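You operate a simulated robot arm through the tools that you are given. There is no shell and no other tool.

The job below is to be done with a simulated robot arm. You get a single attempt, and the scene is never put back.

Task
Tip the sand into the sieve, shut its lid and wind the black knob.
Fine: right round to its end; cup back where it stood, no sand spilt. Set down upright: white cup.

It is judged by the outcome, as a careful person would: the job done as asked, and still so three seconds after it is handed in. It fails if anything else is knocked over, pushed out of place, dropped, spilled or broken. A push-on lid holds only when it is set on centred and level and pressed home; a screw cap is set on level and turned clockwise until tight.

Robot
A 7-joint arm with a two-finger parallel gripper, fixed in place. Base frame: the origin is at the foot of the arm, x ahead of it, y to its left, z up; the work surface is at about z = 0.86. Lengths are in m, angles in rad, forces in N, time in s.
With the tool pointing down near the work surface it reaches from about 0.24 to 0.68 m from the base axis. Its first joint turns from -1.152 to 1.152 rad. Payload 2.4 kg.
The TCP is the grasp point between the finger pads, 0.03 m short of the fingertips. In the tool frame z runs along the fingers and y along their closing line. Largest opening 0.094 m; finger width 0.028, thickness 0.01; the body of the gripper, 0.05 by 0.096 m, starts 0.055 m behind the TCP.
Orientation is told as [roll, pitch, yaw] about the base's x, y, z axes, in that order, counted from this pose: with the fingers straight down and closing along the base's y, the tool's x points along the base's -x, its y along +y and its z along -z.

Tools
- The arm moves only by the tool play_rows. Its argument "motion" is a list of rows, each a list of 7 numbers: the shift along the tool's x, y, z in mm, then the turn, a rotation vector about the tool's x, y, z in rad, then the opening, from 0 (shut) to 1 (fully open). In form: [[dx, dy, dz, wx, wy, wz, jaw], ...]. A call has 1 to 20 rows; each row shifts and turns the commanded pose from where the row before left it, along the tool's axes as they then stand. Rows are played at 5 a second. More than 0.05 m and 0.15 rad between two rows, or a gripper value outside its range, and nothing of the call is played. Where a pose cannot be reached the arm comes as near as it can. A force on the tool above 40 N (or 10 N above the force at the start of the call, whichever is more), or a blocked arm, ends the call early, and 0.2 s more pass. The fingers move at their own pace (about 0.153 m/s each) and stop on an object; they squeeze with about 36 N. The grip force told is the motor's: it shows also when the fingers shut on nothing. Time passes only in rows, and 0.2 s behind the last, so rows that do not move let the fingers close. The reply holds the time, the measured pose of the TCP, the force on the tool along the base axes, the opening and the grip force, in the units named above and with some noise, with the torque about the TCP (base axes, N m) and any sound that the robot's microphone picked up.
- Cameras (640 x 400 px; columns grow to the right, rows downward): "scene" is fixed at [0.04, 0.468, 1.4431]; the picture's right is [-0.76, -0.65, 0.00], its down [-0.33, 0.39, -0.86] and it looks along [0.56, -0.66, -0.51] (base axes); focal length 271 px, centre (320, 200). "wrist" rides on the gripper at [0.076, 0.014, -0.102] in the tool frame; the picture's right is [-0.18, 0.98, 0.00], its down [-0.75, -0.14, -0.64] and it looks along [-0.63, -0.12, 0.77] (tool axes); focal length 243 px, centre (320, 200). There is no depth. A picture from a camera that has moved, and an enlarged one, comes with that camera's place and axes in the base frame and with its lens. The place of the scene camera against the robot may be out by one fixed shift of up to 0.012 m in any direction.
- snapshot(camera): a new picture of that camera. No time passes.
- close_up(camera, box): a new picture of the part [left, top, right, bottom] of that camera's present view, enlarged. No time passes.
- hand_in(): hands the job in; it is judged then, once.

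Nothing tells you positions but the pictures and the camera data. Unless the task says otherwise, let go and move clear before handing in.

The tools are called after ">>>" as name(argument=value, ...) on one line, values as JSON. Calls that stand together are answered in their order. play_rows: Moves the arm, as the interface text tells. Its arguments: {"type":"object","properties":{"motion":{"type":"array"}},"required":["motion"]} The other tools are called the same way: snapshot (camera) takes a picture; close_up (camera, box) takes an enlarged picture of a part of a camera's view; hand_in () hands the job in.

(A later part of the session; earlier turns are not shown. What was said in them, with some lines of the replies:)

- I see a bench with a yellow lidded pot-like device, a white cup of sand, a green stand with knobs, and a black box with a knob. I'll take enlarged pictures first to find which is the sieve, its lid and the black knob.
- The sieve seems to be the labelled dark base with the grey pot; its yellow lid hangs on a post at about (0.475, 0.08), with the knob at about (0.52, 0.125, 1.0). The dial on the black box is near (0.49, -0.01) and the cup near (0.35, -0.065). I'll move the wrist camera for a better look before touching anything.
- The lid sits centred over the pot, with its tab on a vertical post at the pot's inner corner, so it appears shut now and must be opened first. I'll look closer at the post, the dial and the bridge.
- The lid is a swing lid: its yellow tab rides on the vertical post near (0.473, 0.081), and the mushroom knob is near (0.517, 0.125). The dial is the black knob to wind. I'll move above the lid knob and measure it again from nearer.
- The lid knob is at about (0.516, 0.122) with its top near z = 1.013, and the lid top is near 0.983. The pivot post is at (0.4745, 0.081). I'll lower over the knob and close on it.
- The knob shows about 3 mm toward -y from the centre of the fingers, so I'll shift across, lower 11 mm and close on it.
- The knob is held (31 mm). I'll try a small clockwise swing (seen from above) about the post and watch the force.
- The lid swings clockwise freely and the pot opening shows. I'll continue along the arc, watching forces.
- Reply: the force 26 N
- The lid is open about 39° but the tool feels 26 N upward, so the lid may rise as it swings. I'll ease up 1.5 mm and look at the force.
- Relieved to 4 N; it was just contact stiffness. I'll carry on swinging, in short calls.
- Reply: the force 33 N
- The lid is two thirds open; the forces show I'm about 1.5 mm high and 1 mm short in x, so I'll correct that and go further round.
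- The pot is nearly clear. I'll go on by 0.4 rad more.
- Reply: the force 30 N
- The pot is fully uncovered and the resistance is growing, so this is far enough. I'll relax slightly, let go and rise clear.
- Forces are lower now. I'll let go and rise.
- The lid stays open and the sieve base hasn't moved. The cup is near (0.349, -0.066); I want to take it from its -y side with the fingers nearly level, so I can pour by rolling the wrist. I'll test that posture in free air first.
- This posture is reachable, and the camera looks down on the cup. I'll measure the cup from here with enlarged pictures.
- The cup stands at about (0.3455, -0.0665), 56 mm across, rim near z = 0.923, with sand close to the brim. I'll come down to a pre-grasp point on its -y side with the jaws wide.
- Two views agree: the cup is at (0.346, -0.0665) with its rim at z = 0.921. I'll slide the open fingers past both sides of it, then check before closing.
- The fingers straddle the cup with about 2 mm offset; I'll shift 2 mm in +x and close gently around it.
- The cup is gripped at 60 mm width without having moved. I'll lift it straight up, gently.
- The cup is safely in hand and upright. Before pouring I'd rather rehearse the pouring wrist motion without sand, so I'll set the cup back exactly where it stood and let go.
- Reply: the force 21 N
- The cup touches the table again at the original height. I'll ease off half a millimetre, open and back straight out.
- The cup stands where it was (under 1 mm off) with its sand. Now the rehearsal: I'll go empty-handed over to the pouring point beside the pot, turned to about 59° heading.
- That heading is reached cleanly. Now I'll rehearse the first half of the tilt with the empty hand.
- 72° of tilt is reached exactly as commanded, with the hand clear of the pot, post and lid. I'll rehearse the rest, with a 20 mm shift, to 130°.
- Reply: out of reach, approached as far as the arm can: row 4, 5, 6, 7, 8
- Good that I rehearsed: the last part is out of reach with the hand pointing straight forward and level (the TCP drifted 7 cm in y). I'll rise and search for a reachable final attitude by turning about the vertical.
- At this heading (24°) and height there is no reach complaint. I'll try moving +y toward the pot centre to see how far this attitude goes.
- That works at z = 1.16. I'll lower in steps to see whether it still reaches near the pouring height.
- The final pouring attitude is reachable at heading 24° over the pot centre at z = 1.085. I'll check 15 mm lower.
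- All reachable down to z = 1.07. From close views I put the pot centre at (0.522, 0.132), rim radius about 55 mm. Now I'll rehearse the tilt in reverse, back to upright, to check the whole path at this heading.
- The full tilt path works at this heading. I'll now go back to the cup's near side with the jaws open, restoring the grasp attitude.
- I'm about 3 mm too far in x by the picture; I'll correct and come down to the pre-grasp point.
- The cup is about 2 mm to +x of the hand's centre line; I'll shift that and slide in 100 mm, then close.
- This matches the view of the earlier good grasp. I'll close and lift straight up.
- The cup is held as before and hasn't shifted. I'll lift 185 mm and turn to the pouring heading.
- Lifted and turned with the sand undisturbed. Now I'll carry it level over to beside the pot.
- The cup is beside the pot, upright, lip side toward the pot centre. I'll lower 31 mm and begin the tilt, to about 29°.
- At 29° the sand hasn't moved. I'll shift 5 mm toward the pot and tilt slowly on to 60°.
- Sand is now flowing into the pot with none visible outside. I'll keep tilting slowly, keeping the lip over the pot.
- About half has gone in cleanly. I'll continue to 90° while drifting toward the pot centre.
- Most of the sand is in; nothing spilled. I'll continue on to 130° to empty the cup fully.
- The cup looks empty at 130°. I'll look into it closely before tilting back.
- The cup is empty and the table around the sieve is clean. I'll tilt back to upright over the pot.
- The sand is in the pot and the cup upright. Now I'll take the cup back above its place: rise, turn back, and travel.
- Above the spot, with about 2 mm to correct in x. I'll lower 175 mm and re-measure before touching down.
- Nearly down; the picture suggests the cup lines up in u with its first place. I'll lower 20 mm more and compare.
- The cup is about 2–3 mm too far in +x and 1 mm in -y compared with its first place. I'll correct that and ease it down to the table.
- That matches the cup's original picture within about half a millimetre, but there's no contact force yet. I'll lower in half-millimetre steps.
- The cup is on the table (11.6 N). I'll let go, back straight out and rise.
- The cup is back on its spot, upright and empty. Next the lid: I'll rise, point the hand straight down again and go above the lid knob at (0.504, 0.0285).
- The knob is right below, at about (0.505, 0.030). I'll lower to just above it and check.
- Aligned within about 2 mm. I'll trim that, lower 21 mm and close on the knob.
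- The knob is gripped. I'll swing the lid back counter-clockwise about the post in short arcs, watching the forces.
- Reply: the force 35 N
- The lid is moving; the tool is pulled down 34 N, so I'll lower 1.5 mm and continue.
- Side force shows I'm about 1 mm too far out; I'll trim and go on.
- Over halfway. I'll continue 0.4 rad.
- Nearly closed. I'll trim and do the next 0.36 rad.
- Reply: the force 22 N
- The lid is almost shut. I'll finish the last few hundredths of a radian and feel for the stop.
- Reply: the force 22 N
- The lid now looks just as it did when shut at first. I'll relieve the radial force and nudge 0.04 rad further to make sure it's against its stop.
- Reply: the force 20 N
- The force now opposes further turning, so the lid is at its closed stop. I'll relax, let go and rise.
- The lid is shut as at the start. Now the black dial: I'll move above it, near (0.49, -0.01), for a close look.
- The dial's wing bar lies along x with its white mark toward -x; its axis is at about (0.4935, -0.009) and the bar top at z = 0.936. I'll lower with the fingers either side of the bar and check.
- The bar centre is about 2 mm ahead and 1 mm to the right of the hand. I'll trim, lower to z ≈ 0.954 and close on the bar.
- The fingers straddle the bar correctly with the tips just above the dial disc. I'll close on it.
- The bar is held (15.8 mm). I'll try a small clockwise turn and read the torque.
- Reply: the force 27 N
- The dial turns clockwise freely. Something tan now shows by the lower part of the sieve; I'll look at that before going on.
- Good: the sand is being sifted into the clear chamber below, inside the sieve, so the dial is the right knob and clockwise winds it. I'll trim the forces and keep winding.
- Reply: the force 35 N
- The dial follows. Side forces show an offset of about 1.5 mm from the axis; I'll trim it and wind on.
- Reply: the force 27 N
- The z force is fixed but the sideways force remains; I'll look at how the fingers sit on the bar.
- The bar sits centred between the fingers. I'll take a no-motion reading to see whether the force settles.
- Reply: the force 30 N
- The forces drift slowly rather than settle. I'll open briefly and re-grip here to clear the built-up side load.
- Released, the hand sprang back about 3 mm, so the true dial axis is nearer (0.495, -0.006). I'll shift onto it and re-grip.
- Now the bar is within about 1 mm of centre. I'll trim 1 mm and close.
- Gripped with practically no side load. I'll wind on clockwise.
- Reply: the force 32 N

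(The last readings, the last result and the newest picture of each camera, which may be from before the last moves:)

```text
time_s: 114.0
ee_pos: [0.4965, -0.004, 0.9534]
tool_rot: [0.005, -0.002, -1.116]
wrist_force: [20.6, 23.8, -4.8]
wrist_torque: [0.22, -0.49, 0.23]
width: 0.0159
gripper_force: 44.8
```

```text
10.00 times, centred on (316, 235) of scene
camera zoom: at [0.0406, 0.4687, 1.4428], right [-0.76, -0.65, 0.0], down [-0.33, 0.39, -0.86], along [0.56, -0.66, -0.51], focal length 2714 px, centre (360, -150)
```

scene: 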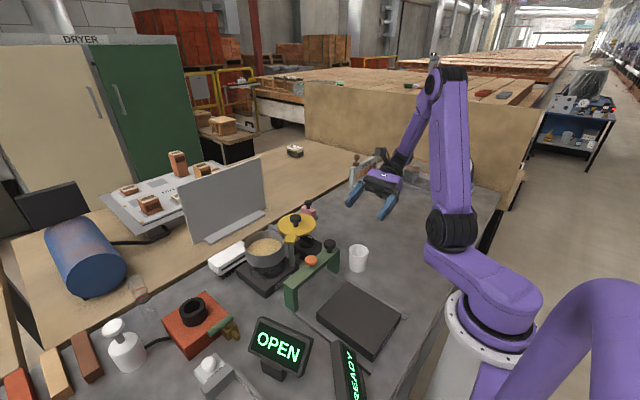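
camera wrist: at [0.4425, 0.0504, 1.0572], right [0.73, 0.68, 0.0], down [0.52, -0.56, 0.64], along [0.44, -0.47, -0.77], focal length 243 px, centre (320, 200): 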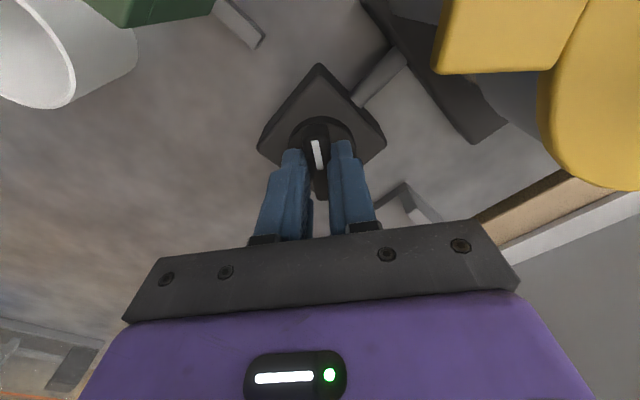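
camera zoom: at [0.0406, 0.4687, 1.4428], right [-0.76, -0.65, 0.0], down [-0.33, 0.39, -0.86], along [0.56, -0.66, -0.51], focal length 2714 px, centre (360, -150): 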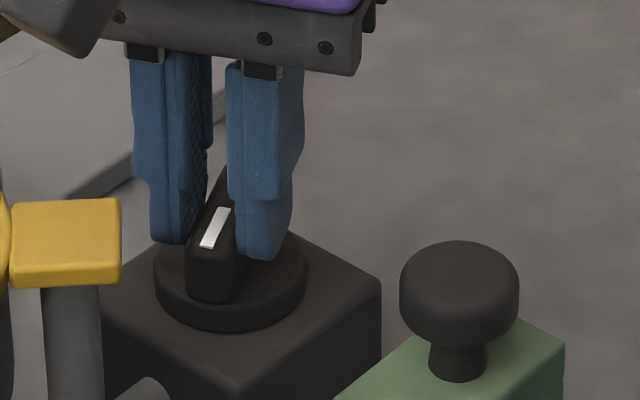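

The dial is turning (now about 64°), but side load builds again. Combining the readings, the true axis is at about (0.499, -0.009). I'll open, move onto it and re-grip.

>>> play_rows(motion=[[0, 0, 0, 0, 0, 0, 0.35], [0, 0, 0, 0, 0, 0, 0.35], [0, 0, 0, 0, 0, 0, 0.35]])

>>> snapshot(camera="wrist")

>>> close_up(camera="wrist", box=[240, 80, 400, 240])

```text
time_s: 114.8
ee_pos: [0.4942, -0.0054, 0.9531]
tool_rot: [-0.001, 0.003, -1.12]
wrist_force: [-0.5, 0.9, -0.2]
wrist_torque: [0.01, 0.0, 0.0]
width: 0.033
gripper_force: 0.1
```

```text
taken
camera wrist: at [0.4743, 0.0685, 1.0566], right [0.96, 0.26, 0.0], down [0.2, -0.74, 0.64], along [0.17, -0.62, -0.77], focal length 243 px, centre (320, 200)
```

wrist: 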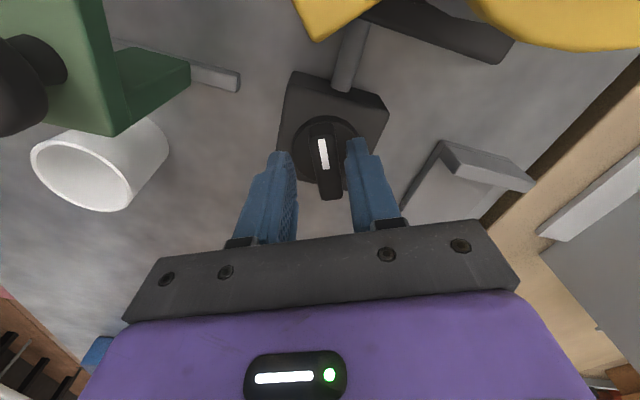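

```text
2.50 times, centred on (320, 160) of wrist
camera zoom: at [0.4743, 0.0685, 1.0566], right [0.96, 0.26, 0.0], down [0.2, -0.74, 0.64], along [0.17, -0.62, -0.77], focal length 606 px, centre (320, 300)
```

zoom: 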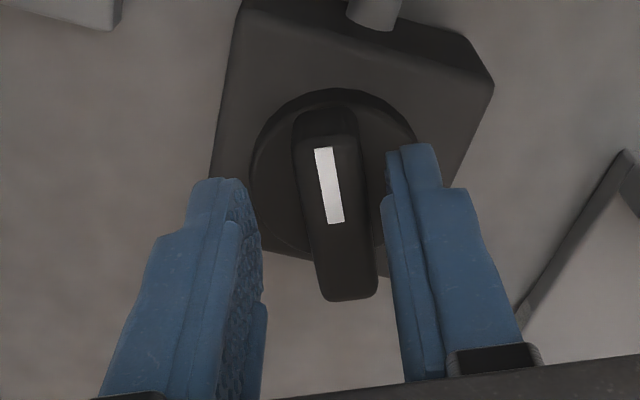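

By the bar's picture and the forces, the hand must move about 6 mm back along the bar and 3 mm across. I'll do that and re-grip.

>>> play_rows(motion=[[-6, 3, 0, 0, 0, 0, 0.35], [0, 0, 0, 0, 0, 0, 0.35]])

>>> close_up(camera="wrist", box=[240, 80, 400, 240])

>>> close_up(camera="scene", box=[284, 215, 348, 255])

```text
time_s: 115.4
ee_pos: [0.5, -0.0122, 0.9521]
tool_rot: [0.002, 0.002, -1.12]
wrist_force: [-0.2, 0.1, 0.4]
wrist_torque: [0.0, 0.0, 0.04]
width: 0.0329
gripper_force: 0.0
```

```text
2.50 times, centred on (320, 160) of wrist
camera zoom: at [0.4806, 0.0639, 1.0549], right [0.96, 0.26, 0.0], down [0.2, -0.74, 0.64], along [0.17, -0.62, -0.77], focal length 606 px, centre (320, 300)
```

zoom: 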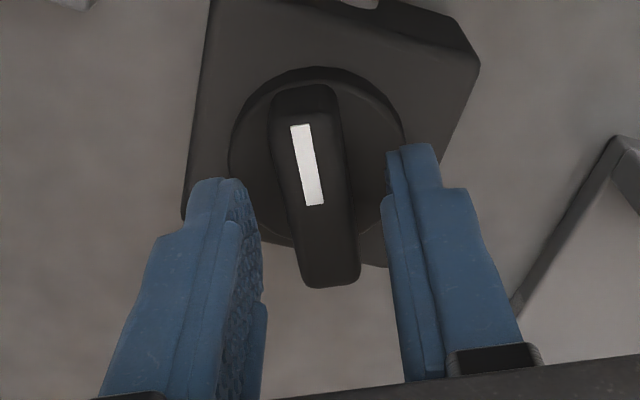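

```text
10.00 times, centred on (316, 235) of scene
camera zoom: at [0.04, 0.468, 1.4431], right [-0.76, -0.65, 0.0], down [-0.33, 0.39, -0.86], along [0.56, -0.66, -0.51], focal length 2714 px, centre (360, -150)
```

zoom: 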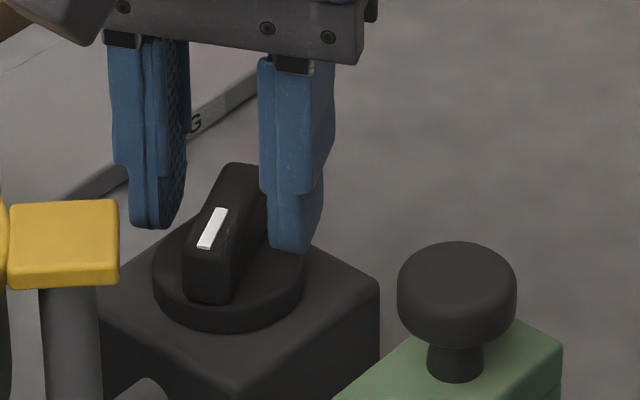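

Seen from the scene camera, the fingertips now straddle the dial disc's centre. I'll close and wind further.

>>> play_rows(motion=[[0, -0.7, 0, 0, 0, 0, 0.2], [0, 0, 0, 0, 0, 0, 0.05], [0, 0, 0, 0, 0, 0, 0.05], [0, 0, 0, 0, 0, 0.06, 0.05], [0, 0, 0, 0, 0, 0.08, 0.05], [0, 0, 0, 0, 0, 0.08, 0.05], [0, 0, 0, 0, 0, 0.08, 0.05], [0, 0, 0, 0, 0, 0, 0.05]])

>>> close_up(camera="scene", box=[284, 215, 348, 255])

```text
time_s: 117.2
ee_pos: [0.4999, -0.0106, 0.9517]
tool_rot: [0.001, -0.001, -1.423]
wrist_force: [6.3, -5.5, -13.0]
wrist_torque: [-0.37, -0.27, 0.0]
width: 0.0156
gripper_force: 45.2
```

```text
10.00 times, centred on (316, 235) of scene
camera zoom: at [0.0404, 0.4679, 1.4431], right [-0.76, -0.65, 0.0], down [-0.33, 0.39, -0.86], along [0.56, -0.66, -0.51], focal length 2714 px, centre (360, -150)
```

zoom: 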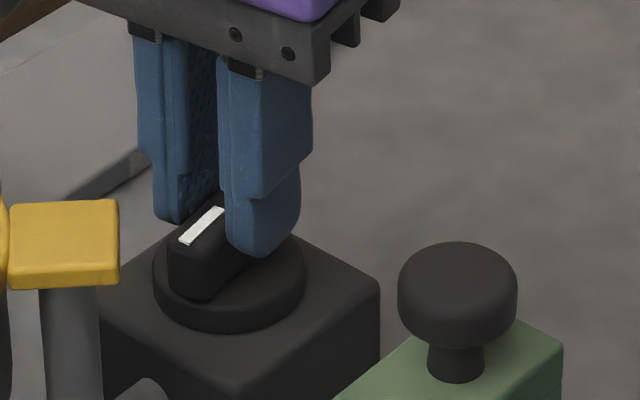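

Side forces are small now, so the axis is right. I'll continue winding.

>>> play_rows(motion=[[0, 0.3, 0.5, 0, 0, 0.08, 0.05], [0, 0, 0, 0, 0, 0.08, 0.05], [0, 0, 0, 0, 0, 0.08, 0.05], [0, 0, 0, 0, 0, 0.08, 0.05], [0, 0, 0, 0, 0, 0.08, 0.05], [0, 0, 0, 0, 0, 0.08, 0.05], [0, 0, 0, 0, 0, 0, 0.05]])

```text
time_s: 118.8
ee_pos: [0.4996, -0.0116, 0.9521]
tool_rot: [-0.002, 0.002, -1.902]
wrist_force: [-1.0, -7.0, -6.4]
wrist_torque: [-0.24, 0.09, 0.01]
width: 0.016
gripper_force: 45.2
```

Smooth so far at 109°. I'll go on.

>>> play_rows(motion=[[0, 0, 0, 0, 0, 0.08, 0.05], [0, 0, 0, 0, 0, 0.08, 0.05], [0, 0, 0, 0, 0, 0.08, 0.05], [0, 0, 0, 0, 0, 0.08, 0.05], [0, 0, 0, 0, 0, 0.08, 0.05], [0, 0, 0, 0, 0, 0.08, 0.05], [0, 0, 0, 0, 0, 0, 0.05]])

>>> close_up(camera="scene", box=[264, 205, 360, 265])

```text
time_s: 120.4
ee_pos: [0.499, -0.0099, 0.9522]
tool_rot: [0.0, 0.002, -2.38]
wrist_force: [0.6, -2.9, -13.7]
wrist_torque: [0.75, -0.86, -0.01]
width: 0.0156
gripper_force: 45.4
```

```text
6.67 times, centred on (312, 235) of scene
camera zoom: at [0.0402, 0.4679, 1.4431], right [-0.76, -0.65, 0.0], down [-0.33, 0.39, -0.86], along [0.56, -0.66, -0.51], focal length 1810 px, centre (373, -33)
```

zoom: 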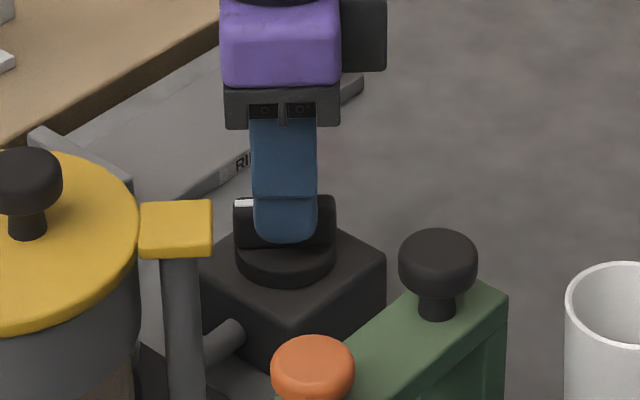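

136° now, still free and the wrist is fine. I'll continue.

>>> play_rows(motion=[[0, 0, 0.3, 0, 0, 0.08, 0.05], [0, 0, 0, 0, 0, 0.08, 0.05], [0, 0, 0, 0, 0, 0.08, 0.05], [0, 0, 0, 0, 0, 0.08, 0.05], [0, 0, 0, 0, 0, 0.08, 0.05], [0, 0, 0, 0, 0, 0.08, 0.05], [0, 0, 0, 0, 0, 0, 0.05]])

>>> close_up(camera="scene", box=[264, 205, 360, 265])

```text
time_s: 122.0
ee_pos: [0.5002, -0.0099, 0.9538]
tool_rot: [-0.003, 0.001, -2.861]
wrist_force: [-6.8, -2.0, 14.9]
wrist_torque: [-0.14, 0.41, -0.01]
width: 0.0156
gripper_force: 45.2
```

```text
6.67 times, centred on (312, 235) of scene
camera zoom: at [0.0396, 0.468, 1.4431], right [-0.76, -0.65, 0.0], down [-0.33, 0.39, -0.86], along [0.56, -0.66, -0.51], focal length 1810 px, centre (373, -33)
```

zoom: 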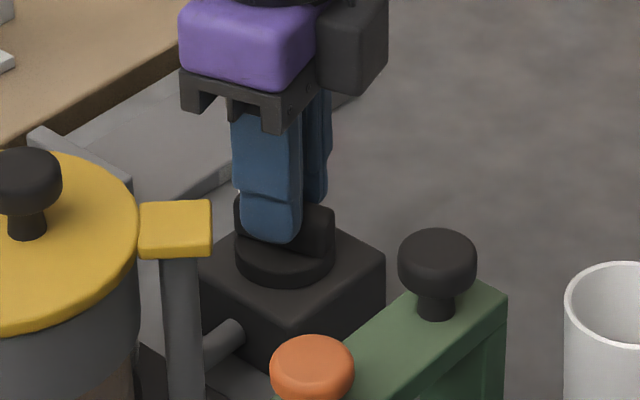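

164° and still free. I'll go on, watching for the end stop or the wrist limit.

>>> play_rows(motion=[[0, 0, -0.4, 0, 0, 0.08, 0.05], [0, 0, 0, 0, 0, 0.08, 0.05], [0, 0, 0, 0, 0, 0.08, 0.05], [0, 0, 0, 0, 0, 0.08, 0.05], [0, 0, 0, 0, 0, 0, 0.05]])

>>> close_up(camera="scene", box=[264, 205, 360, 265])

```text
time_s: 123.2
ee_pos: [0.4988, -0.0106, 0.9531]
tool_rot: [-0.002, 0.0, 3.104]
wrist_force: [-9.0, -3.5, 1.7]
wrist_torque: [-0.19, -1.22, -0.02]
width: 0.0162
gripper_force: 44.9
```

```text
6.67 times, centred on (312, 235) of scene
camera zoom: at [0.0397, 0.468, 1.4431], right [-0.76, -0.65, 0.0], down [-0.33, 0.39, -0.86], along [0.56, -0.66, -0.51], focal length 1810 px, centre (373, -33)
```

zoom: 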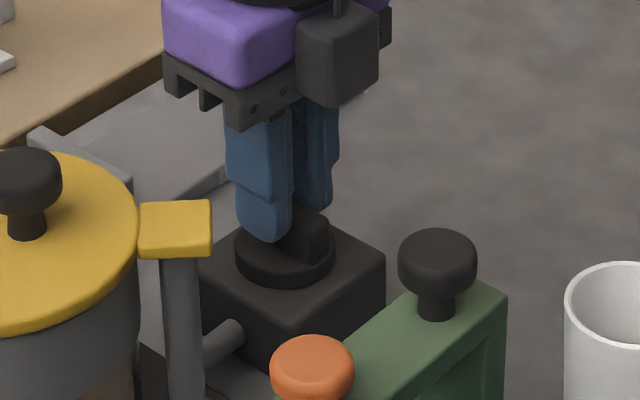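

182° turned, still no stop. I'll carry on.

>>> play_rows(motion=[[0, 0, 0, 0, 0, 0.08, 0.05], [0, 0, 0, 0, 0, 0.08, 0.05], [0, 0, 0, 0, 0, 0.08, 0.05], [0, 0, 0, 0, 0, 0.08, 0.05], [0, 0, 0, 0, 0, 0, 0.05]])

>>> snapshot(camera="wrist")

```text
time_s: 123.6
ee_pos: [0.5006, -0.0097, 0.9523]
tool_rot: [0.007, -0.009, 3.053]
wrist_force: [-5.5, -3.2, 5.3]
wrist_torque: [0.1, -0.19, -0.02]
width: 0.0158
gripper_force: 45.3
stopped in row 2: the force on the tool passed its limit at 55 N (the readings are from after the stop); the commanded pose is now the measured one
```

```text
taken
camera wrist: at [0.5759, -0.0297, 1.0548], right [-0.27, -0.96, 0.01], down [-0.73, 0.21, 0.65], along [-0.63, 0.17, -0.76], focal length 243 px, centre (320, 200)
```

wrist: 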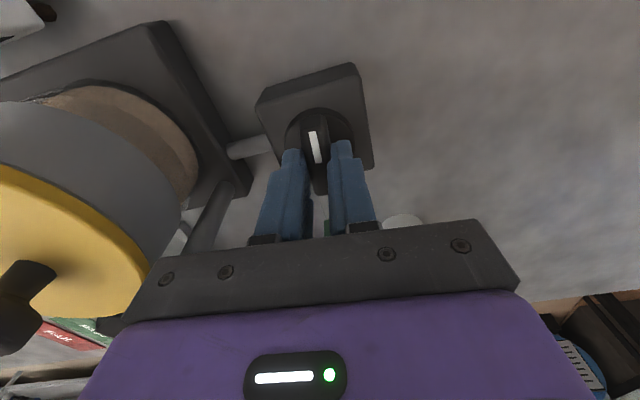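

The call stopped on force at about 185°: it may be the dial's end stop, or the wrist. I'll push a very small turn more and read the torque.

>>> play_rows(motion=[[0, 0, 0, 0, 0, 0.03, 0.05], [0, 0, 0, 0, 0, 0, 0.05]])

>>> close_up(camera="scene", box=[264, 205, 360, 265])

```text
time_s: 124.2
ee_pos: [0.5, -0.0091, 0.9526]
tool_rot: [0.009, -0.01, 3.025]
wrist_force: [-8.7, -3.4, 17.7]
wrist_torque: [0.24, 1.49, 0.02]
width: 0.016
gripper_force: 45.1
```

```text
6.67 times, centred on (312, 235) of scene
camera zoom: at [0.0395, 0.4679, 1.4431], right [-0.76, -0.65, 0.0], down [-0.33, 0.39, -0.86], along [0.56, -0.66, -0.51], focal length 1810 px, centre (373, -33)
```

zoom: 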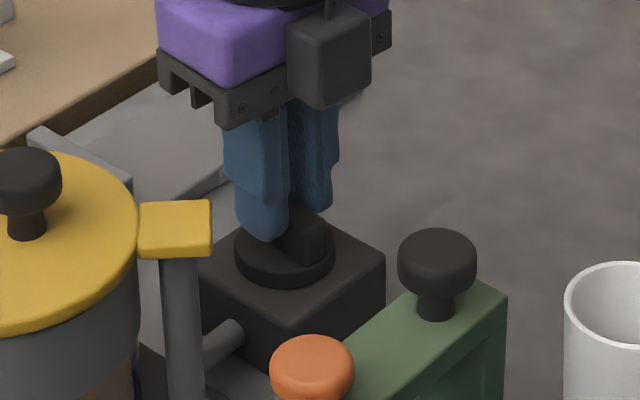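

No dial torque at all, so that wasn't the end stop, only built-up load. I'll let go, rise, turn the wrist back half a turn and re-grip.

>>> play_rows(motion=[[0, 0, 0, 0, 0, 0, 0.35], [0, 0, 0, 0, 0, 0, 0.35], [0, 0, -20, 0.009, 0.01, 0, 0.4], [0, 0, -20, 0, 0, 0, 0.4], [0, 0, 0, 0, 0, 0, 0.4]])

>>> close_up(camera="scene", box=[264, 205, 360, 265])

>>> snapshot(camera="wrist")

```text
time_s: 125.4
ee_pos: [0.4993, -0.0089, 0.9911]
tool_rot: [-0.002, 0.002, 3.025]
wrist_force: [-0.2, -0.1, -0.4]
wrist_torque: [0.0, -0.01, -0.03]
width: 0.0377
gripper_force: 0.1
```

```text
6.67 times, centred on (312, 235) of scene
camera zoom: at [0.04, 0.468, 1.4431], right [-0.76, -0.65, 0.0], down [-0.33, 0.39, -0.86], along [0.56, -0.66, -0.51], focal length 1810 px, centre (373, -33)
```

zoom: 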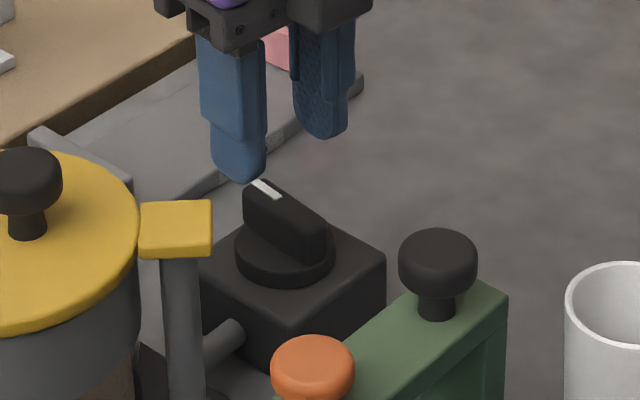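

```text
taken
camera wrist: at [0.574, -0.0316, 1.0943], right [-0.3, -0.95, 0.0], down [-0.73, 0.23, 0.64], along [-0.61, 0.19, -0.77], focal length 243 px, centre (320, 200)
```

wrist: 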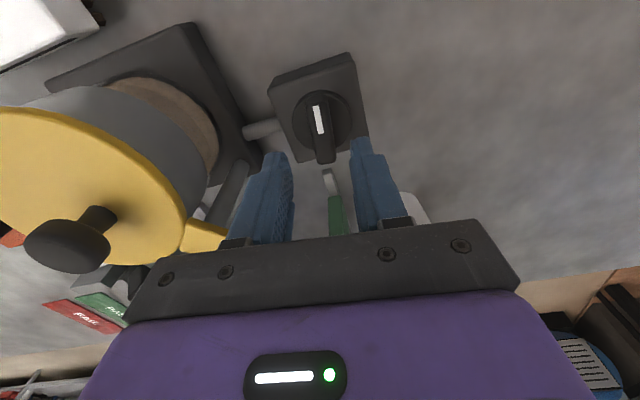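

The dial has turned 186° with its mark now toward +x. I'll rotate the wrist back half a turn above it.

>>> play_rows(motion=[[0, 0, 0, 0, 0, -0.15, 0.4], [0, 0, 0, 0, 0, -0.15, 0.4], [0, 0, 0, 0, 0, -0.15, 0.4], [0, 0, 0, 0, 0, -0.15, 0.4], [0, 0, 0, 0, 0, -0.15, 0.4], [0, 0, 0, 0, 0, -0.15, 0.4], [0, 0, 0, 0, 0, -0.15, 0.4], [0, 0, 0, 0, 0, -0.15, 0.4], [0, 0, 0, 0, 0, -0.15, 0.4], [0, 0, 0, 0, 0, -0.15, 0.4], [0, 0, 0, 0, 0, -0.15, 0.4], [0, 0, 0, 0, 0, -0.15, 0.4], [0, 0, 0, 0, 0, -0.15, 0.4], [0, 0, 0, 0, 0, -0.15, 0.4], [0, 0, 0, 0, 0, -0.15, 0.4], [0, 0, 0, 0, 0, -0.15, 0.4], [0, 0, 0, 0, 0, -0.15, 0.4], [0, 0, 0, 0, 0, -0.15, 0.4], [0, 0, 0, 0, 0, -0.15, 0.4], [0, 0, 0, 0, 0, -0.15, 0.4]])

>>> play_rows(motion=[[0, 0, 0, 0, 0, -0.14, 0.4], [0, 0, 0, 0, 0, 0, 0.4]])

>>> close_up(camera="wrist", box=[240, 60, 400, 220])

>>> close_up(camera="scene", box=[264, 205, 360, 265])

```text
time_s: 129.6
ee_pos: [0.5014, -0.0086, 0.9923]
tool_rot: [0.001, -0.002, -0.258]
wrist_force: [0.2, -0.3, 0.5]
wrist_torque: [0.0, -0.01, 0.01]
width: 0.0375
gripper_force: 0.1
```

```text
time_s: 130.2
ee_pos: [0.4997, -0.0079, 0.9926]
tool_rot: [0.002, -0.002, -0.117]
wrist_force: [-0.4, 0.0, 0.0]
wrist_torque: [-0.03, 0.0, -0.02]
width: 0.0377
gripper_force: 0.1
```

```text
2.50 times, centred on (320, 140) of wrist
camera zoom: at [0.4262, 0.0148, 1.0952], right [0.3, 0.95, 0.0], down [0.73, -0.23, 0.64], along [0.61, -0.19, -0.77], focal length 606 px, centre (320, 350)
```

zoom: 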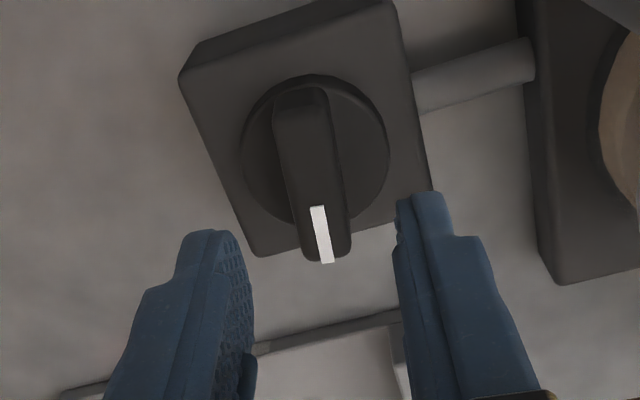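

```text
6.67 times, centred on (312, 235) of scene
camera zoom: at [0.04, 0.468, 1.4431], right [-0.76, -0.65, 0.0], down [-0.33, 0.39, -0.86], along [0.56, -0.66, -0.51], focal length 1810 px, centre (373, -33)
```

zoom: 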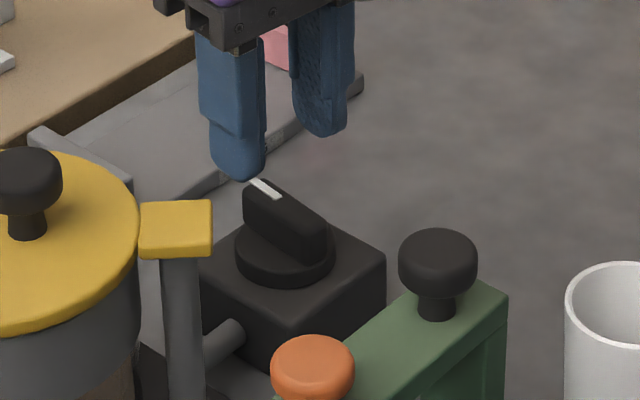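

The wrist is back and the dial stayed put. I'll trim 1.8 mm in y, lower and grip the bar again.

>>> play_rows(motion=[[-0.2, -1.8, 20, 0, 0, 0, 0.4], [0, 0, 19, 0, 0, 0, 0.4], [0, 0, 0, 0, 0, 0, 0.4]])

>>> close_up(camera="wrist", box=[240, 80, 400, 240])

```text
time_s: 131.0
ee_pos: [0.5011, -0.0115, 0.9523]
tool_rot: [0.002, -0.001, -0.119]
wrist_force: [-0.9, 0.5, -0.2]
wrist_torque: [0.0, -0.01, -0.01]
width: 0.0376
gripper_force: 0.1
```

```text
2.50 times, centred on (320, 160) of wrist
camera zoom: at [0.4263, 0.0132, 1.0554], right [0.3, 0.95, 0.0], down [0.73, -0.23, 0.64], along [0.61, -0.19, -0.77], focal length 606 px, centre (320, 300)
```

zoom: 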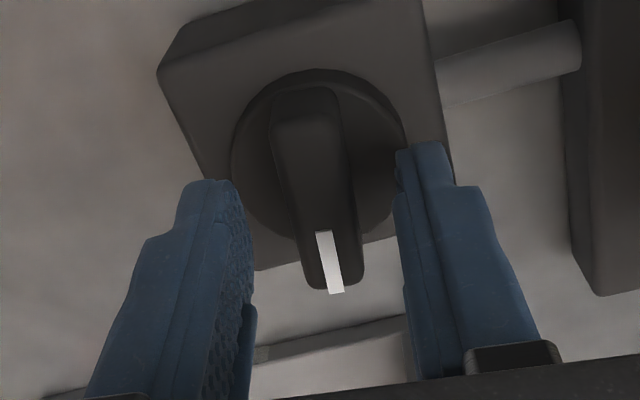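

Centred well. I'll close and wind on clockwise.

>>> play_rows(motion=[[0, -0.8, 0, 0, 0, 0, 0.25], [0, 0, 0, 0, 0, 0, 0.05], [0, 0, 0, 0, 0, 0, 0.05], [0, 0, 0, 0, 0, 0.05, 0.05], [0, 0, 0, 0, 0, 0.07, 0.05], [0, 0, 0, 0, 0, 0.07, 0.05], [0, 0, 0, 0, 0, 0.07, 0.05], [0, 0, 0, 0, 0, 0, 0.05]])

>>> close_up(camera="scene", box=[264, 205, 360, 265])

```text
time_s: 132.8
ee_pos: [0.5015, -0.0118, 0.9534]
tool_rot: [0.001, -0.001, -0.381]
wrist_force: [-5.4, 15.6, -0.9]
wrist_torque: [-0.02, -0.78, 0.02]
width: 0.0158
gripper_force: 45.2
```

```text
6.67 times, centred on (312, 235) of scene
camera zoom: at [0.0398, 0.4685, 1.4429], right [-0.76, -0.65, 0.0], down [-0.33, 0.39, -0.86], along [0.56, -0.66, -0.51], focal length 1810 px, centre (373, -33)
```

zoom: 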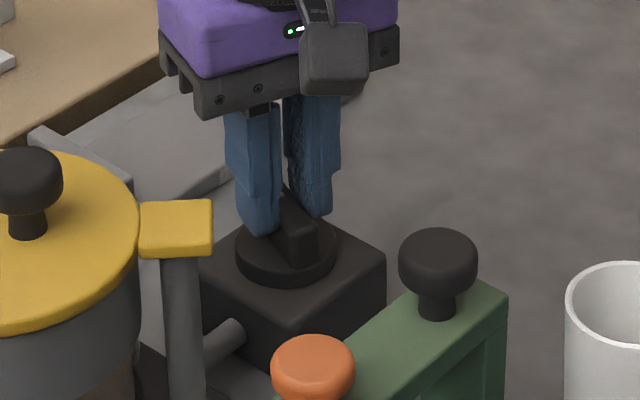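

Still turning (about 202° in all). I'll trim the y force and continue.

>>> play_rows(motion=[[0.45, 1.1, 0, 0, 0, 0.06, 0.05], [0, 0, 0, 0, 0, 0.08, 0.05], [0, 0, 0, 0, 0, 0.08, 0.05], [0, 0, 0, 0, 0, 0.08, 0.05], [0, 0, 0, 0, 0, 0.08, 0.05], [0, 0, 0, 0, 0, 0.08, 0.05], [0, 0, 0, 0, 0, 0, 0.05]])

>>> close_up(camera="scene", box=[264, 205, 360, 265])

```text
time_s: 134.4
ee_pos: [0.4999, -0.0098, 0.9524]
tool_rot: [0.003, 0.002, -0.84]
wrist_force: [3.9, 2.8, -25.8]
wrist_torque: [0.81, 0.61, -0.03]
width: 0.0161
gripper_force: 45.5
```

```text
6.67 times, centred on (312, 235) of scene
camera zoom: at [0.0406, 0.4681, 1.4431], right [-0.76, -0.65, 0.0], down [-0.33, 0.39, -0.86], along [0.56, -0.66, -0.51], focal length 1810 px, centre (373, -33)
```

zoom: 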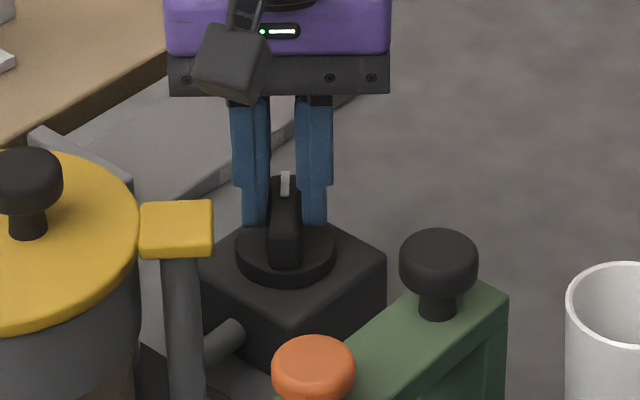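

228° now, free. I'll lower 1 mm to relieve z and go on.

>>> play_rows(motion=[[0, 0, 1, 0, 0, 0.06, 0.05], [0, 0, 0, 0, 0, 0.07, 0.05], [0, 0, 0, 0, 0, 0.07, 0.05], [0, 0, 0, 0, 0, 0.07, 0.05], [0, 0, 0, 0, 0, 0.07, 0.05], [0, 0, 0, 0, 0, 0.07, 0.05], [0, 0, 0, 0, 0, 0, 0.05]])

>>> close_up(camera="scene", box=[264, 205, 360, 265])

```text
time_s: 136.0
ee_pos: [0.5002, -0.0112, 0.9539]
tool_rot: [0.005, 0.001, -1.251]
wrist_force: [-8.9, -4.2, 6.4]
wrist_torque: [-0.53, 0.2, 0.02]
width: 0.0159
gripper_force: 44.3
```

```text
6.67 times, centred on (312, 235) of scene
camera zoom: at [0.0397, 0.4679, 1.4431], right [-0.76, -0.65, 0.0], down [-0.33, 0.39, -0.86], along [0.56, -0.66, -0.51], focal length 1810 px, centre (373, -33)
```

zoom: 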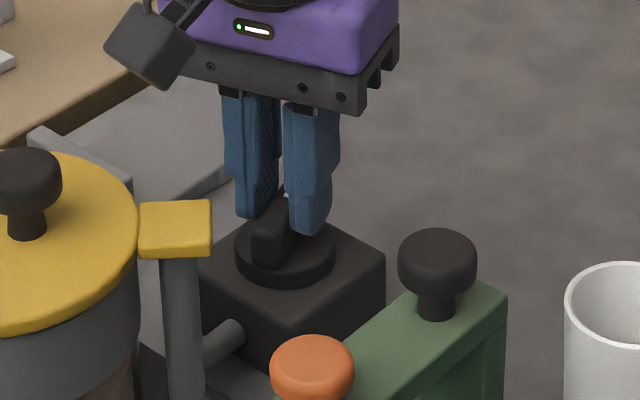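

About 252° in all. I'll continue in shorter steps, expecting an end stop soon.

>>> play_rows(motion=[[-0.2, -0.3, 0, 0, 0, 0.06, 0.05], [0, 0, 0, 0, 0, 0.06, 0.05], [0, 0, 0, 0, 0, 0.06, 0.05], [0, 0, 0, 0, 0, 0.06, 0.05], [0, 0, 0, 0, 0, 0.06, 0.05], [0, 0, 0, 0, 0, 0, 0.05]])

```text
time_s: 137.4
ee_pos: [0.4999, -0.012, 0.9521]
tool_rot: [-0.001, 0.002, -1.551]
wrist_force: [-6.4, -4.5, -2.5]
wrist_torque: [-0.83, 0.11, 0.01]
width: 0.0158
gripper_force: 45.4
```

269° with no stop yet. On.

>>> play_rows(motion=[[0, 0, 0, 0, 0, 0.06, 0.05], [0, 0, 0, 0, 0, 0.06, 0.05], [0, 0, 0, 0, 0, 0.06, 0.05], [0, 0, 0, 0, 0, 0.06, 0.05], [0, 0, 0, 0, 0, 0.06, 0.05], [0, 0, 0, 0, 0, 0, 0.05]])

>>> close_up(camera="scene", box=[264, 205, 360, 265])

```text
time_s: 138.8
ee_pos: [0.4999, -0.011, 0.9531]
tool_rot: [-0.001, 0.001, -1.85]
wrist_force: [-19.8, -1.4, 30.6]
wrist_torque: [0.25, 0.39, -0.02]
width: 0.0159
gripper_force: 45.2
```

```text
6.67 times, centred on (312, 235) of scene
camera zoom: at [0.0389, 0.468, 1.4431], right [-0.76, -0.65, 0.0], down [-0.33, 0.39, -0.86], along [0.56, -0.66, -0.51], focal length 1810 px, centre (373, -33)
```

zoom: 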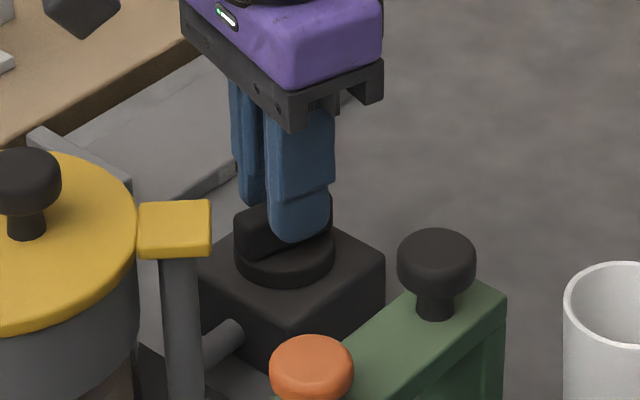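

286°; I'll relieve the z and x loads, then continue.

>>> play_rows(motion=[[-0.3, -1.1, -1.2, 0, 0, 0, 0.05], [0, 0, 0, 0, 0, 0.05, 0.05], [0, 0, 0, 0, 0, 0.05, 0.05], [0, 0, 0, 0, 0, 0.05, 0.05], [0, 0, 0, 0, 0, 0, 0.05]])

>>> close_up(camera="scene", box=[264, 205, 360, 265])

```text
time_s: 140.0
ee_pos: [0.5, -0.0101, 0.9516]
tool_rot: [0.0, 0.002, -1.999]
wrist_force: [-2.5, 2.4, -10.6]
wrist_torque: [-0.17, -0.1, -0.03]
width: 0.0159
gripper_force: 45.0
```

```text
6.67 times, centred on (312, 235) of scene
camera zoom: at [0.0402, 0.4681, 1.4431], right [-0.76, -0.65, 0.0], down [-0.33, 0.39, -0.86], along [0.56, -0.66, -0.51], focal length 1810 px, centre (373, -33)
```

zoom: 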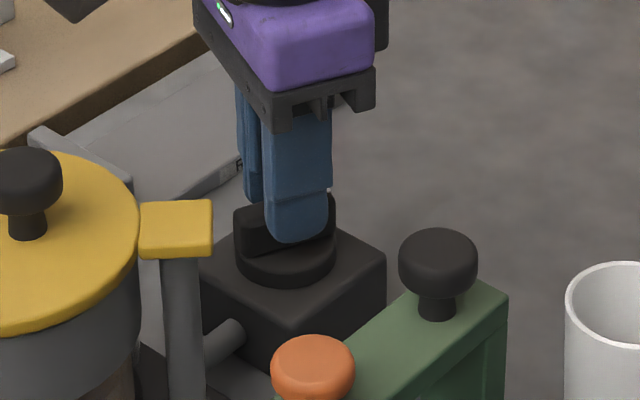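

About 295°, loads small again. I'll go on.

>>> play_rows(motion=[[0, 0, 0.3, 0, 0, 0.06, 0.05], [0, 0, 0, 0, 0, 0.06, 0.05], [0, 0, 0, 0, 0, 0.06, 0.05], [0, 0, 0, 0, 0, 0.06, 0.05], [0, 0, 0, 0, 0, 0.06, 0.05], [0, 0, 0, 0, 0, 0, 0.05]])

>>> close_up(camera="scene", box=[264, 205, 360, 265])

```text
time_s: 141.2
ee_pos: [0.4989, -0.0107, 0.9522]
tool_rot: [0.003, 0.004, -2.265]
wrist_force: [4.6, 0.3, -6.9]
wrist_torque: [-0.54, 0.04, 0.0]
width: 0.0159
gripper_force: 44.8
stopped in row 5: the force on the tool passed its limit at 41 N (the readings are from after the stop); the commanded pose is now the measured one
```

```text
6.67 times, centred on (312, 235) of scene
camera zoom: at [0.0403, 0.468, 1.4431], right [-0.76, -0.65, 0.0], down [-0.33, 0.39, -0.86], along [0.56, -0.66, -0.51], focal length 1810 px, centre (373, -33)
```

zoom: 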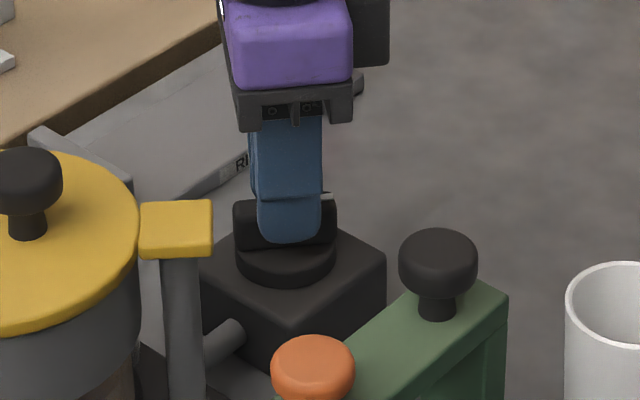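

The call stopped on force at about 310°. I'll push a little more and check whether it moves.

>>> play_rows(motion=[[0, 0, 0, 0, 0, 0.04, 0.05], [0, 0, 0, 0, 0, 0.03, 0.05], [0, 0, 0, 0, 0, 0, 0.05]])

>>> close_up(camera="scene", box=[284, 215, 348, 255])

```text
time_s: 142.0
ee_pos: [0.4999, -0.011, 0.9529]
tool_rot: [0.002, 0.005, -2.338]
wrist_force: [14.1, 3.2, -12.8]
wrist_torque: [-0.67, 0.43, -0.03]
width: 0.0157
gripper_force: 44.8
```

```text
10.00 times, centred on (316, 235) of scene
camera zoom: at [0.0407, 0.4681, 1.443], right [-0.76, -0.65, 0.0], down [-0.33, 0.39, -0.86], along [0.56, -0.66, -0.51], focal length 2714 px, centre (360, -150)
```

zoom: 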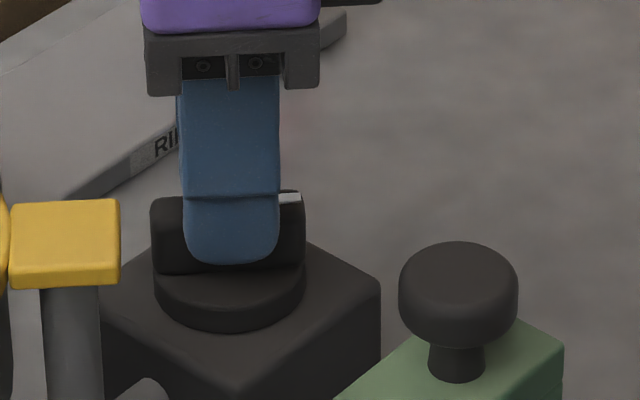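

It still moves freely (about 314°), so I'm not at the end yet. I'll relieve the load and keep on.

>>> play_rows(motion=[[0.5, 0.5, 0.6, -0.002, -0.003, 0, 0.05], [0, 0, 0, 0, 0, 0.05, 0.05], [0, 0, 0, 0, 0, 0.05, 0.05], [0, 0, 0, 0, 0, 0.05, 0.05], [0, 0, 0, 0, 0, 0, 0.05]])

>>> close_up(camera="scene", box=[284, 215, 348, 255])

```text
time_s: 143.2
ee_pos: [0.4989, -0.0107, 0.9526]
tool_rot: [0.002, 0.0, -2.484]
wrist_force: [0.3, 4.2, 21.3]
wrist_torque: [-0.31, 0.81, 1.46]
width: 0.0159
gripper_force: 44.4
```

```text
10.00 times, centred on (316, 235) of scene
camera zoom: at [0.0397, 0.4682, 1.443], right [-0.76, -0.65, 0.0], down [-0.33, 0.39, -0.86], along [0.56, -0.66, -0.51], focal length 2714 px, centre (360, -150)
```

zoom: 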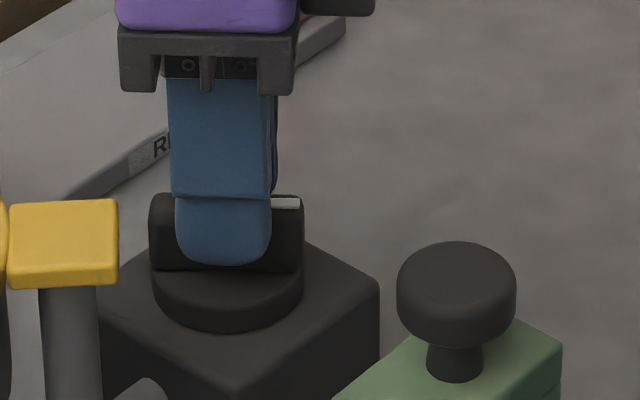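

A turning torque of 1.46 N m has appeared at about 322°: that's the end stop. I'll press a touch further to confirm it's firm.

>>> play_rows(motion=[[0, 0, -0.8, 0, 0, 0.03, 0.05], [0, 0, 0, 0, 0, 0, 0.05], [0, 0, 0, 0, 0, 0, 0.05]])

>>> close_up(camera="scene", box=[284, 215, 348, 255])

```text
time_s: 144.0
ee_pos: [0.4986, -0.0113, 0.9526]
tool_rot: [0.0, -0.001, -2.514]
wrist_force: [2.3, 6.7, -7.3]
wrist_torque: [0.52, -0.48, 1.54]
width: 0.0167
gripper_force: 45.1
```

```text
10.00 times, centred on (316, 235) of scene
camera zoom: at [0.0402, 0.4682, 1.443], right [-0.76, -0.65, 0.0], down [-0.33, 0.39, -0.86], along [0.56, -0.66, -0.51], focal length 2714 px, centre (360, -150)
```

zoom: 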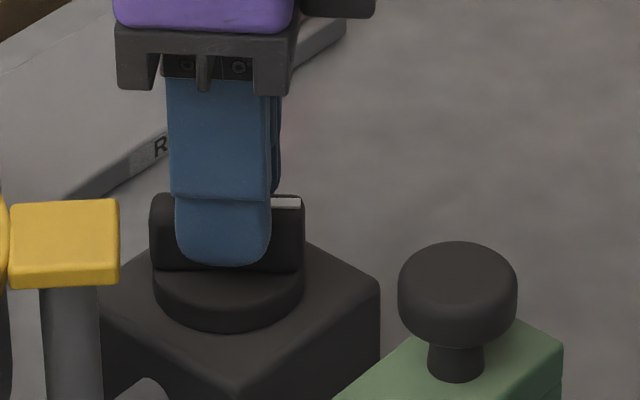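

The dial didn't move any more; it's firmly at its end (torque 1.5 N m). I'll relax the twist, let go and rise clear.

>>> play_rows(motion=[[0, 0, 0, 0, 0, -0.03, 0.05], [0, 0, 0, 0, 0, 0, 0.2], [0, 0, 0, 0, 0, 0, 0.4], [0, 0, 0, 0, 0, 0, 0.4], [0, 0, -20, 0, 0, 0, 0.4], [0, 0, -30, 0, 0, 0, 0.4], [0, 0, -40, 0, 0, 0, 0.4], [0, 0, -40, 0, 0, 0, 0.4], [0, 0, -40, 0, 0, 0, 0.4]])

>>> close_up(camera="scene", box=[264, 215, 360, 275])

>>> snapshot(camera="wrist")

>>> snapshot(camera="scene")

```text
time_s: 146.0
ee_pos: [0.4962, -0.0093, 1.125]
tool_rot: [0.001, 0.001, -2.488]
wrist_force: [0.7, -0.1, 0.4]
wrist_torque: [0.02, 0.01, 0.01]
width: 0.0377
gripper_force: 0.1
```

```text
6.67 times, centred on (312, 245) of scene
camera zoom: at [0.04, 0.468, 1.4431], right [-0.76, -0.65, 0.0], down [-0.33, 0.39, -0.86], along [0.56, -0.66, -0.51], focal length 1810 px, centre (373, -100)
```

zoom: 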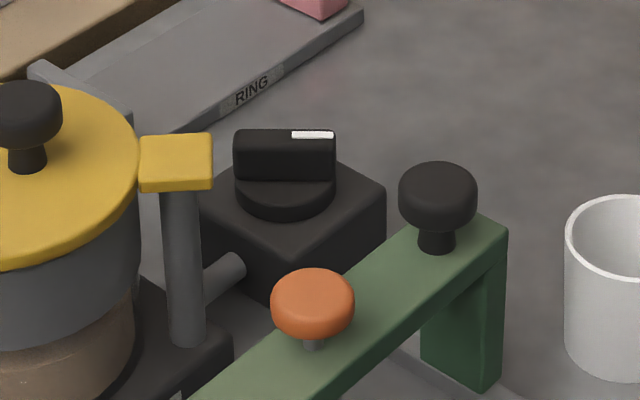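

```text
taken
camera wrist: at [0.5656, 0.0265, 1.2279], right [0.45, -0.89, 0.0], down [-0.68, -0.35, 0.64], along [-0.57, -0.29, -0.77], focal length 243 px, centre (320, 200)
```

wrist: 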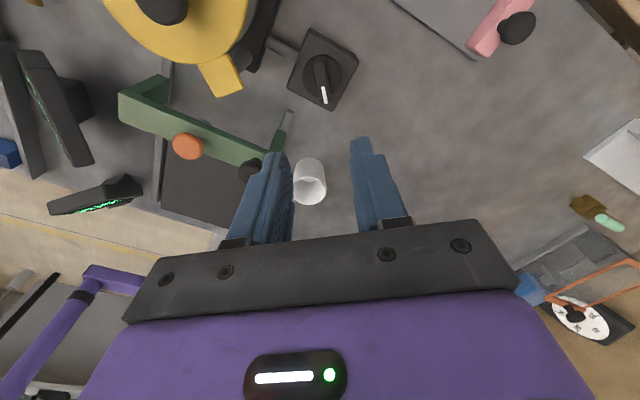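

```text
taken
```

scene: 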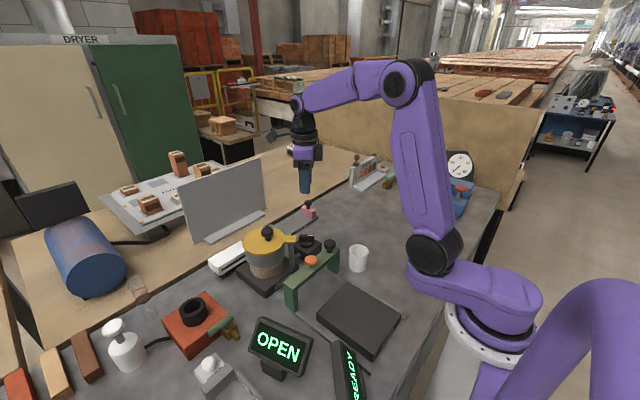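

The dial holds at its end (about 320°), the lid is shut, and the sand shows in the clear chamber. I'll rise a bit more, let a second pass and check everything once more.

>>> play_rows(motion=[[0, 0, -30, 0, 0, 0, 0.4], [0, 0, -30, 0, 0, 0, 0.4], [0, 0, -30, 0, 0, 0, 0.4], [0, 0, 0, 0, 0, 0, 0.4], [0, 0, 0, 0, 0, 0, 0.4], [0, 0, 0, 0, 0, 0, 0.4], [0, 0, 0, 0, 0, 0, 0.4], [0, 0, 0, 0, 0, 0, 0.4], [0, 0, 0, 0, 0, 0, 0.4], [0, 0, 0, 0, 0, 0, 0.4]])

>>> close_up(camera="scene", box=[200, 200, 400, 325])

>>> close_up(camera="scene", box=[230, 215, 326, 275])

>>> close_up(camera="scene", box=[80, 260, 400, 400])

>>> snapshot(camera="wrist")

```text
time_s: 148.2
ee_pos: [0.5008, -0.009, 1.2177]
tool_rot: [0.001, -0.001, -2.488]
wrist_force: [0.4, 1.0, 0.2]
wrist_torque: [-0.03, -0.02, 0.02]
width: 0.0377
gripper_force: 0.0
```

```text
3.20 times, centred on (300, 262) of scene
camera zoom: at [0.04, 0.468, 1.4431], right [-0.76, -0.65, 0.0], down [-0.33, 0.39, -0.86], along [0.56, -0.66, -0.51], focal length 869 px, centre (384, 0)
```

zoom: 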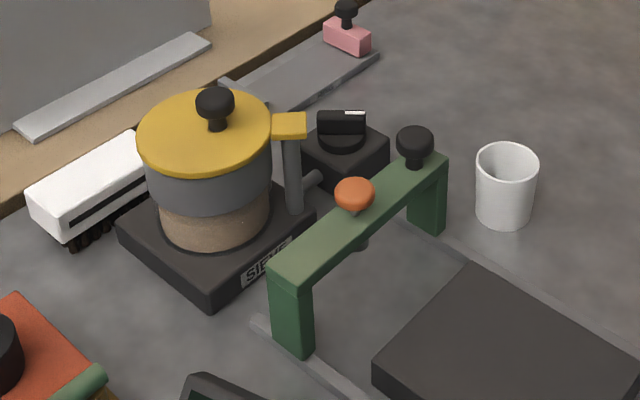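

```text
6.67 times, centred on (278, 245) of scene
camera zoom: at [0.04, 0.468, 1.4431], right [-0.76, -0.65, 0.0], down [-0.33, 0.39, -0.86], along [0.56, -0.66, -0.51], focal length 1810 px, centre (600, -100)
```

zoom: 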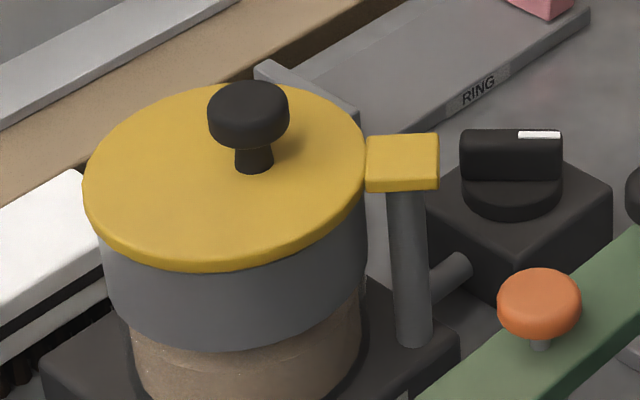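

```text
2.00 times, centred on (240, 330) of scene
camera zoom: at [0.04, 0.468, 1.4431], right [-0.76, -0.65, 0.0], down [-0.33, 0.39, -0.86], along [0.56, -0.66, -0.51], focal length 543 px, centre (480, -60)
```

zoom: 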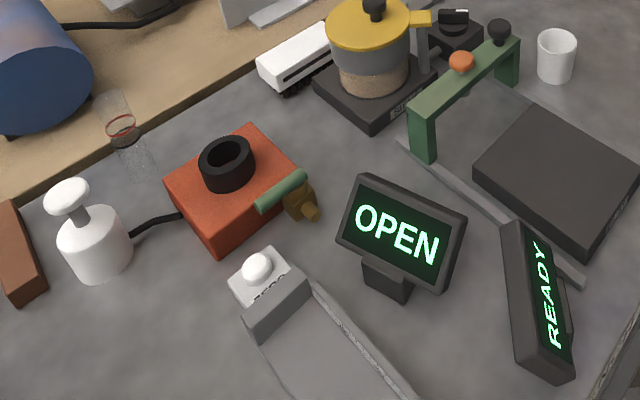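

```text
taken
camera wrist: at [0.5698, 0.0268, 1.3192], right [0.45, -0.89, 0.0], down [-0.68, -0.35, 0.64], along [-0.57, -0.29, -0.77], focal length 243 px, centre (320, 200)
```

wrist: 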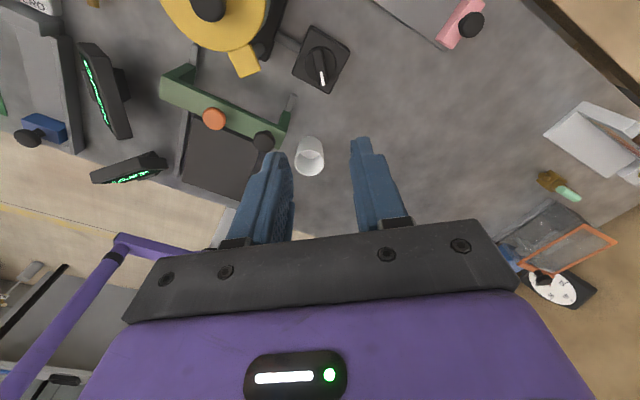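

The lid sits as it did when shut, with the sand held in the sieve. The dial stays at its end stop, the cup stands upright on its own spot, and nothing else has moved or spilled. The hand is clear, so I'm handing in.

>>> hand_in()

```text
The job is handed in.
```

The job is done and handed in. All the sand is in the sieve, its lid is shut, and the black knob is wound to its end stop.

- **Sand:** I swung the lid open, poured until the cup was empty, and saw no spilt sand anywhere around the sieve. As the knob turned, the sand sifted down into the clear chamber below.
- **Lid:** I swung it back until it met its closed stop. It looks exactly as it did when shut at the start.
- **Knob:** I took this to be the dial on the black box joined to the sieve. It turned clockwise about 320° until it stopped firmly, and it stayed there after I let go. I had to let go and take a fresh grip a few times on the way round.
- **Cup:** The white cup is upright and empty on its original spot, within about a millimetre by the pictures. I lifted it twice: the first time I put it back full, so I could rehearse the pour with an empty hand.

In the final pictures nothing else on the bench had been moved or knocked over, and the arm is well clear.
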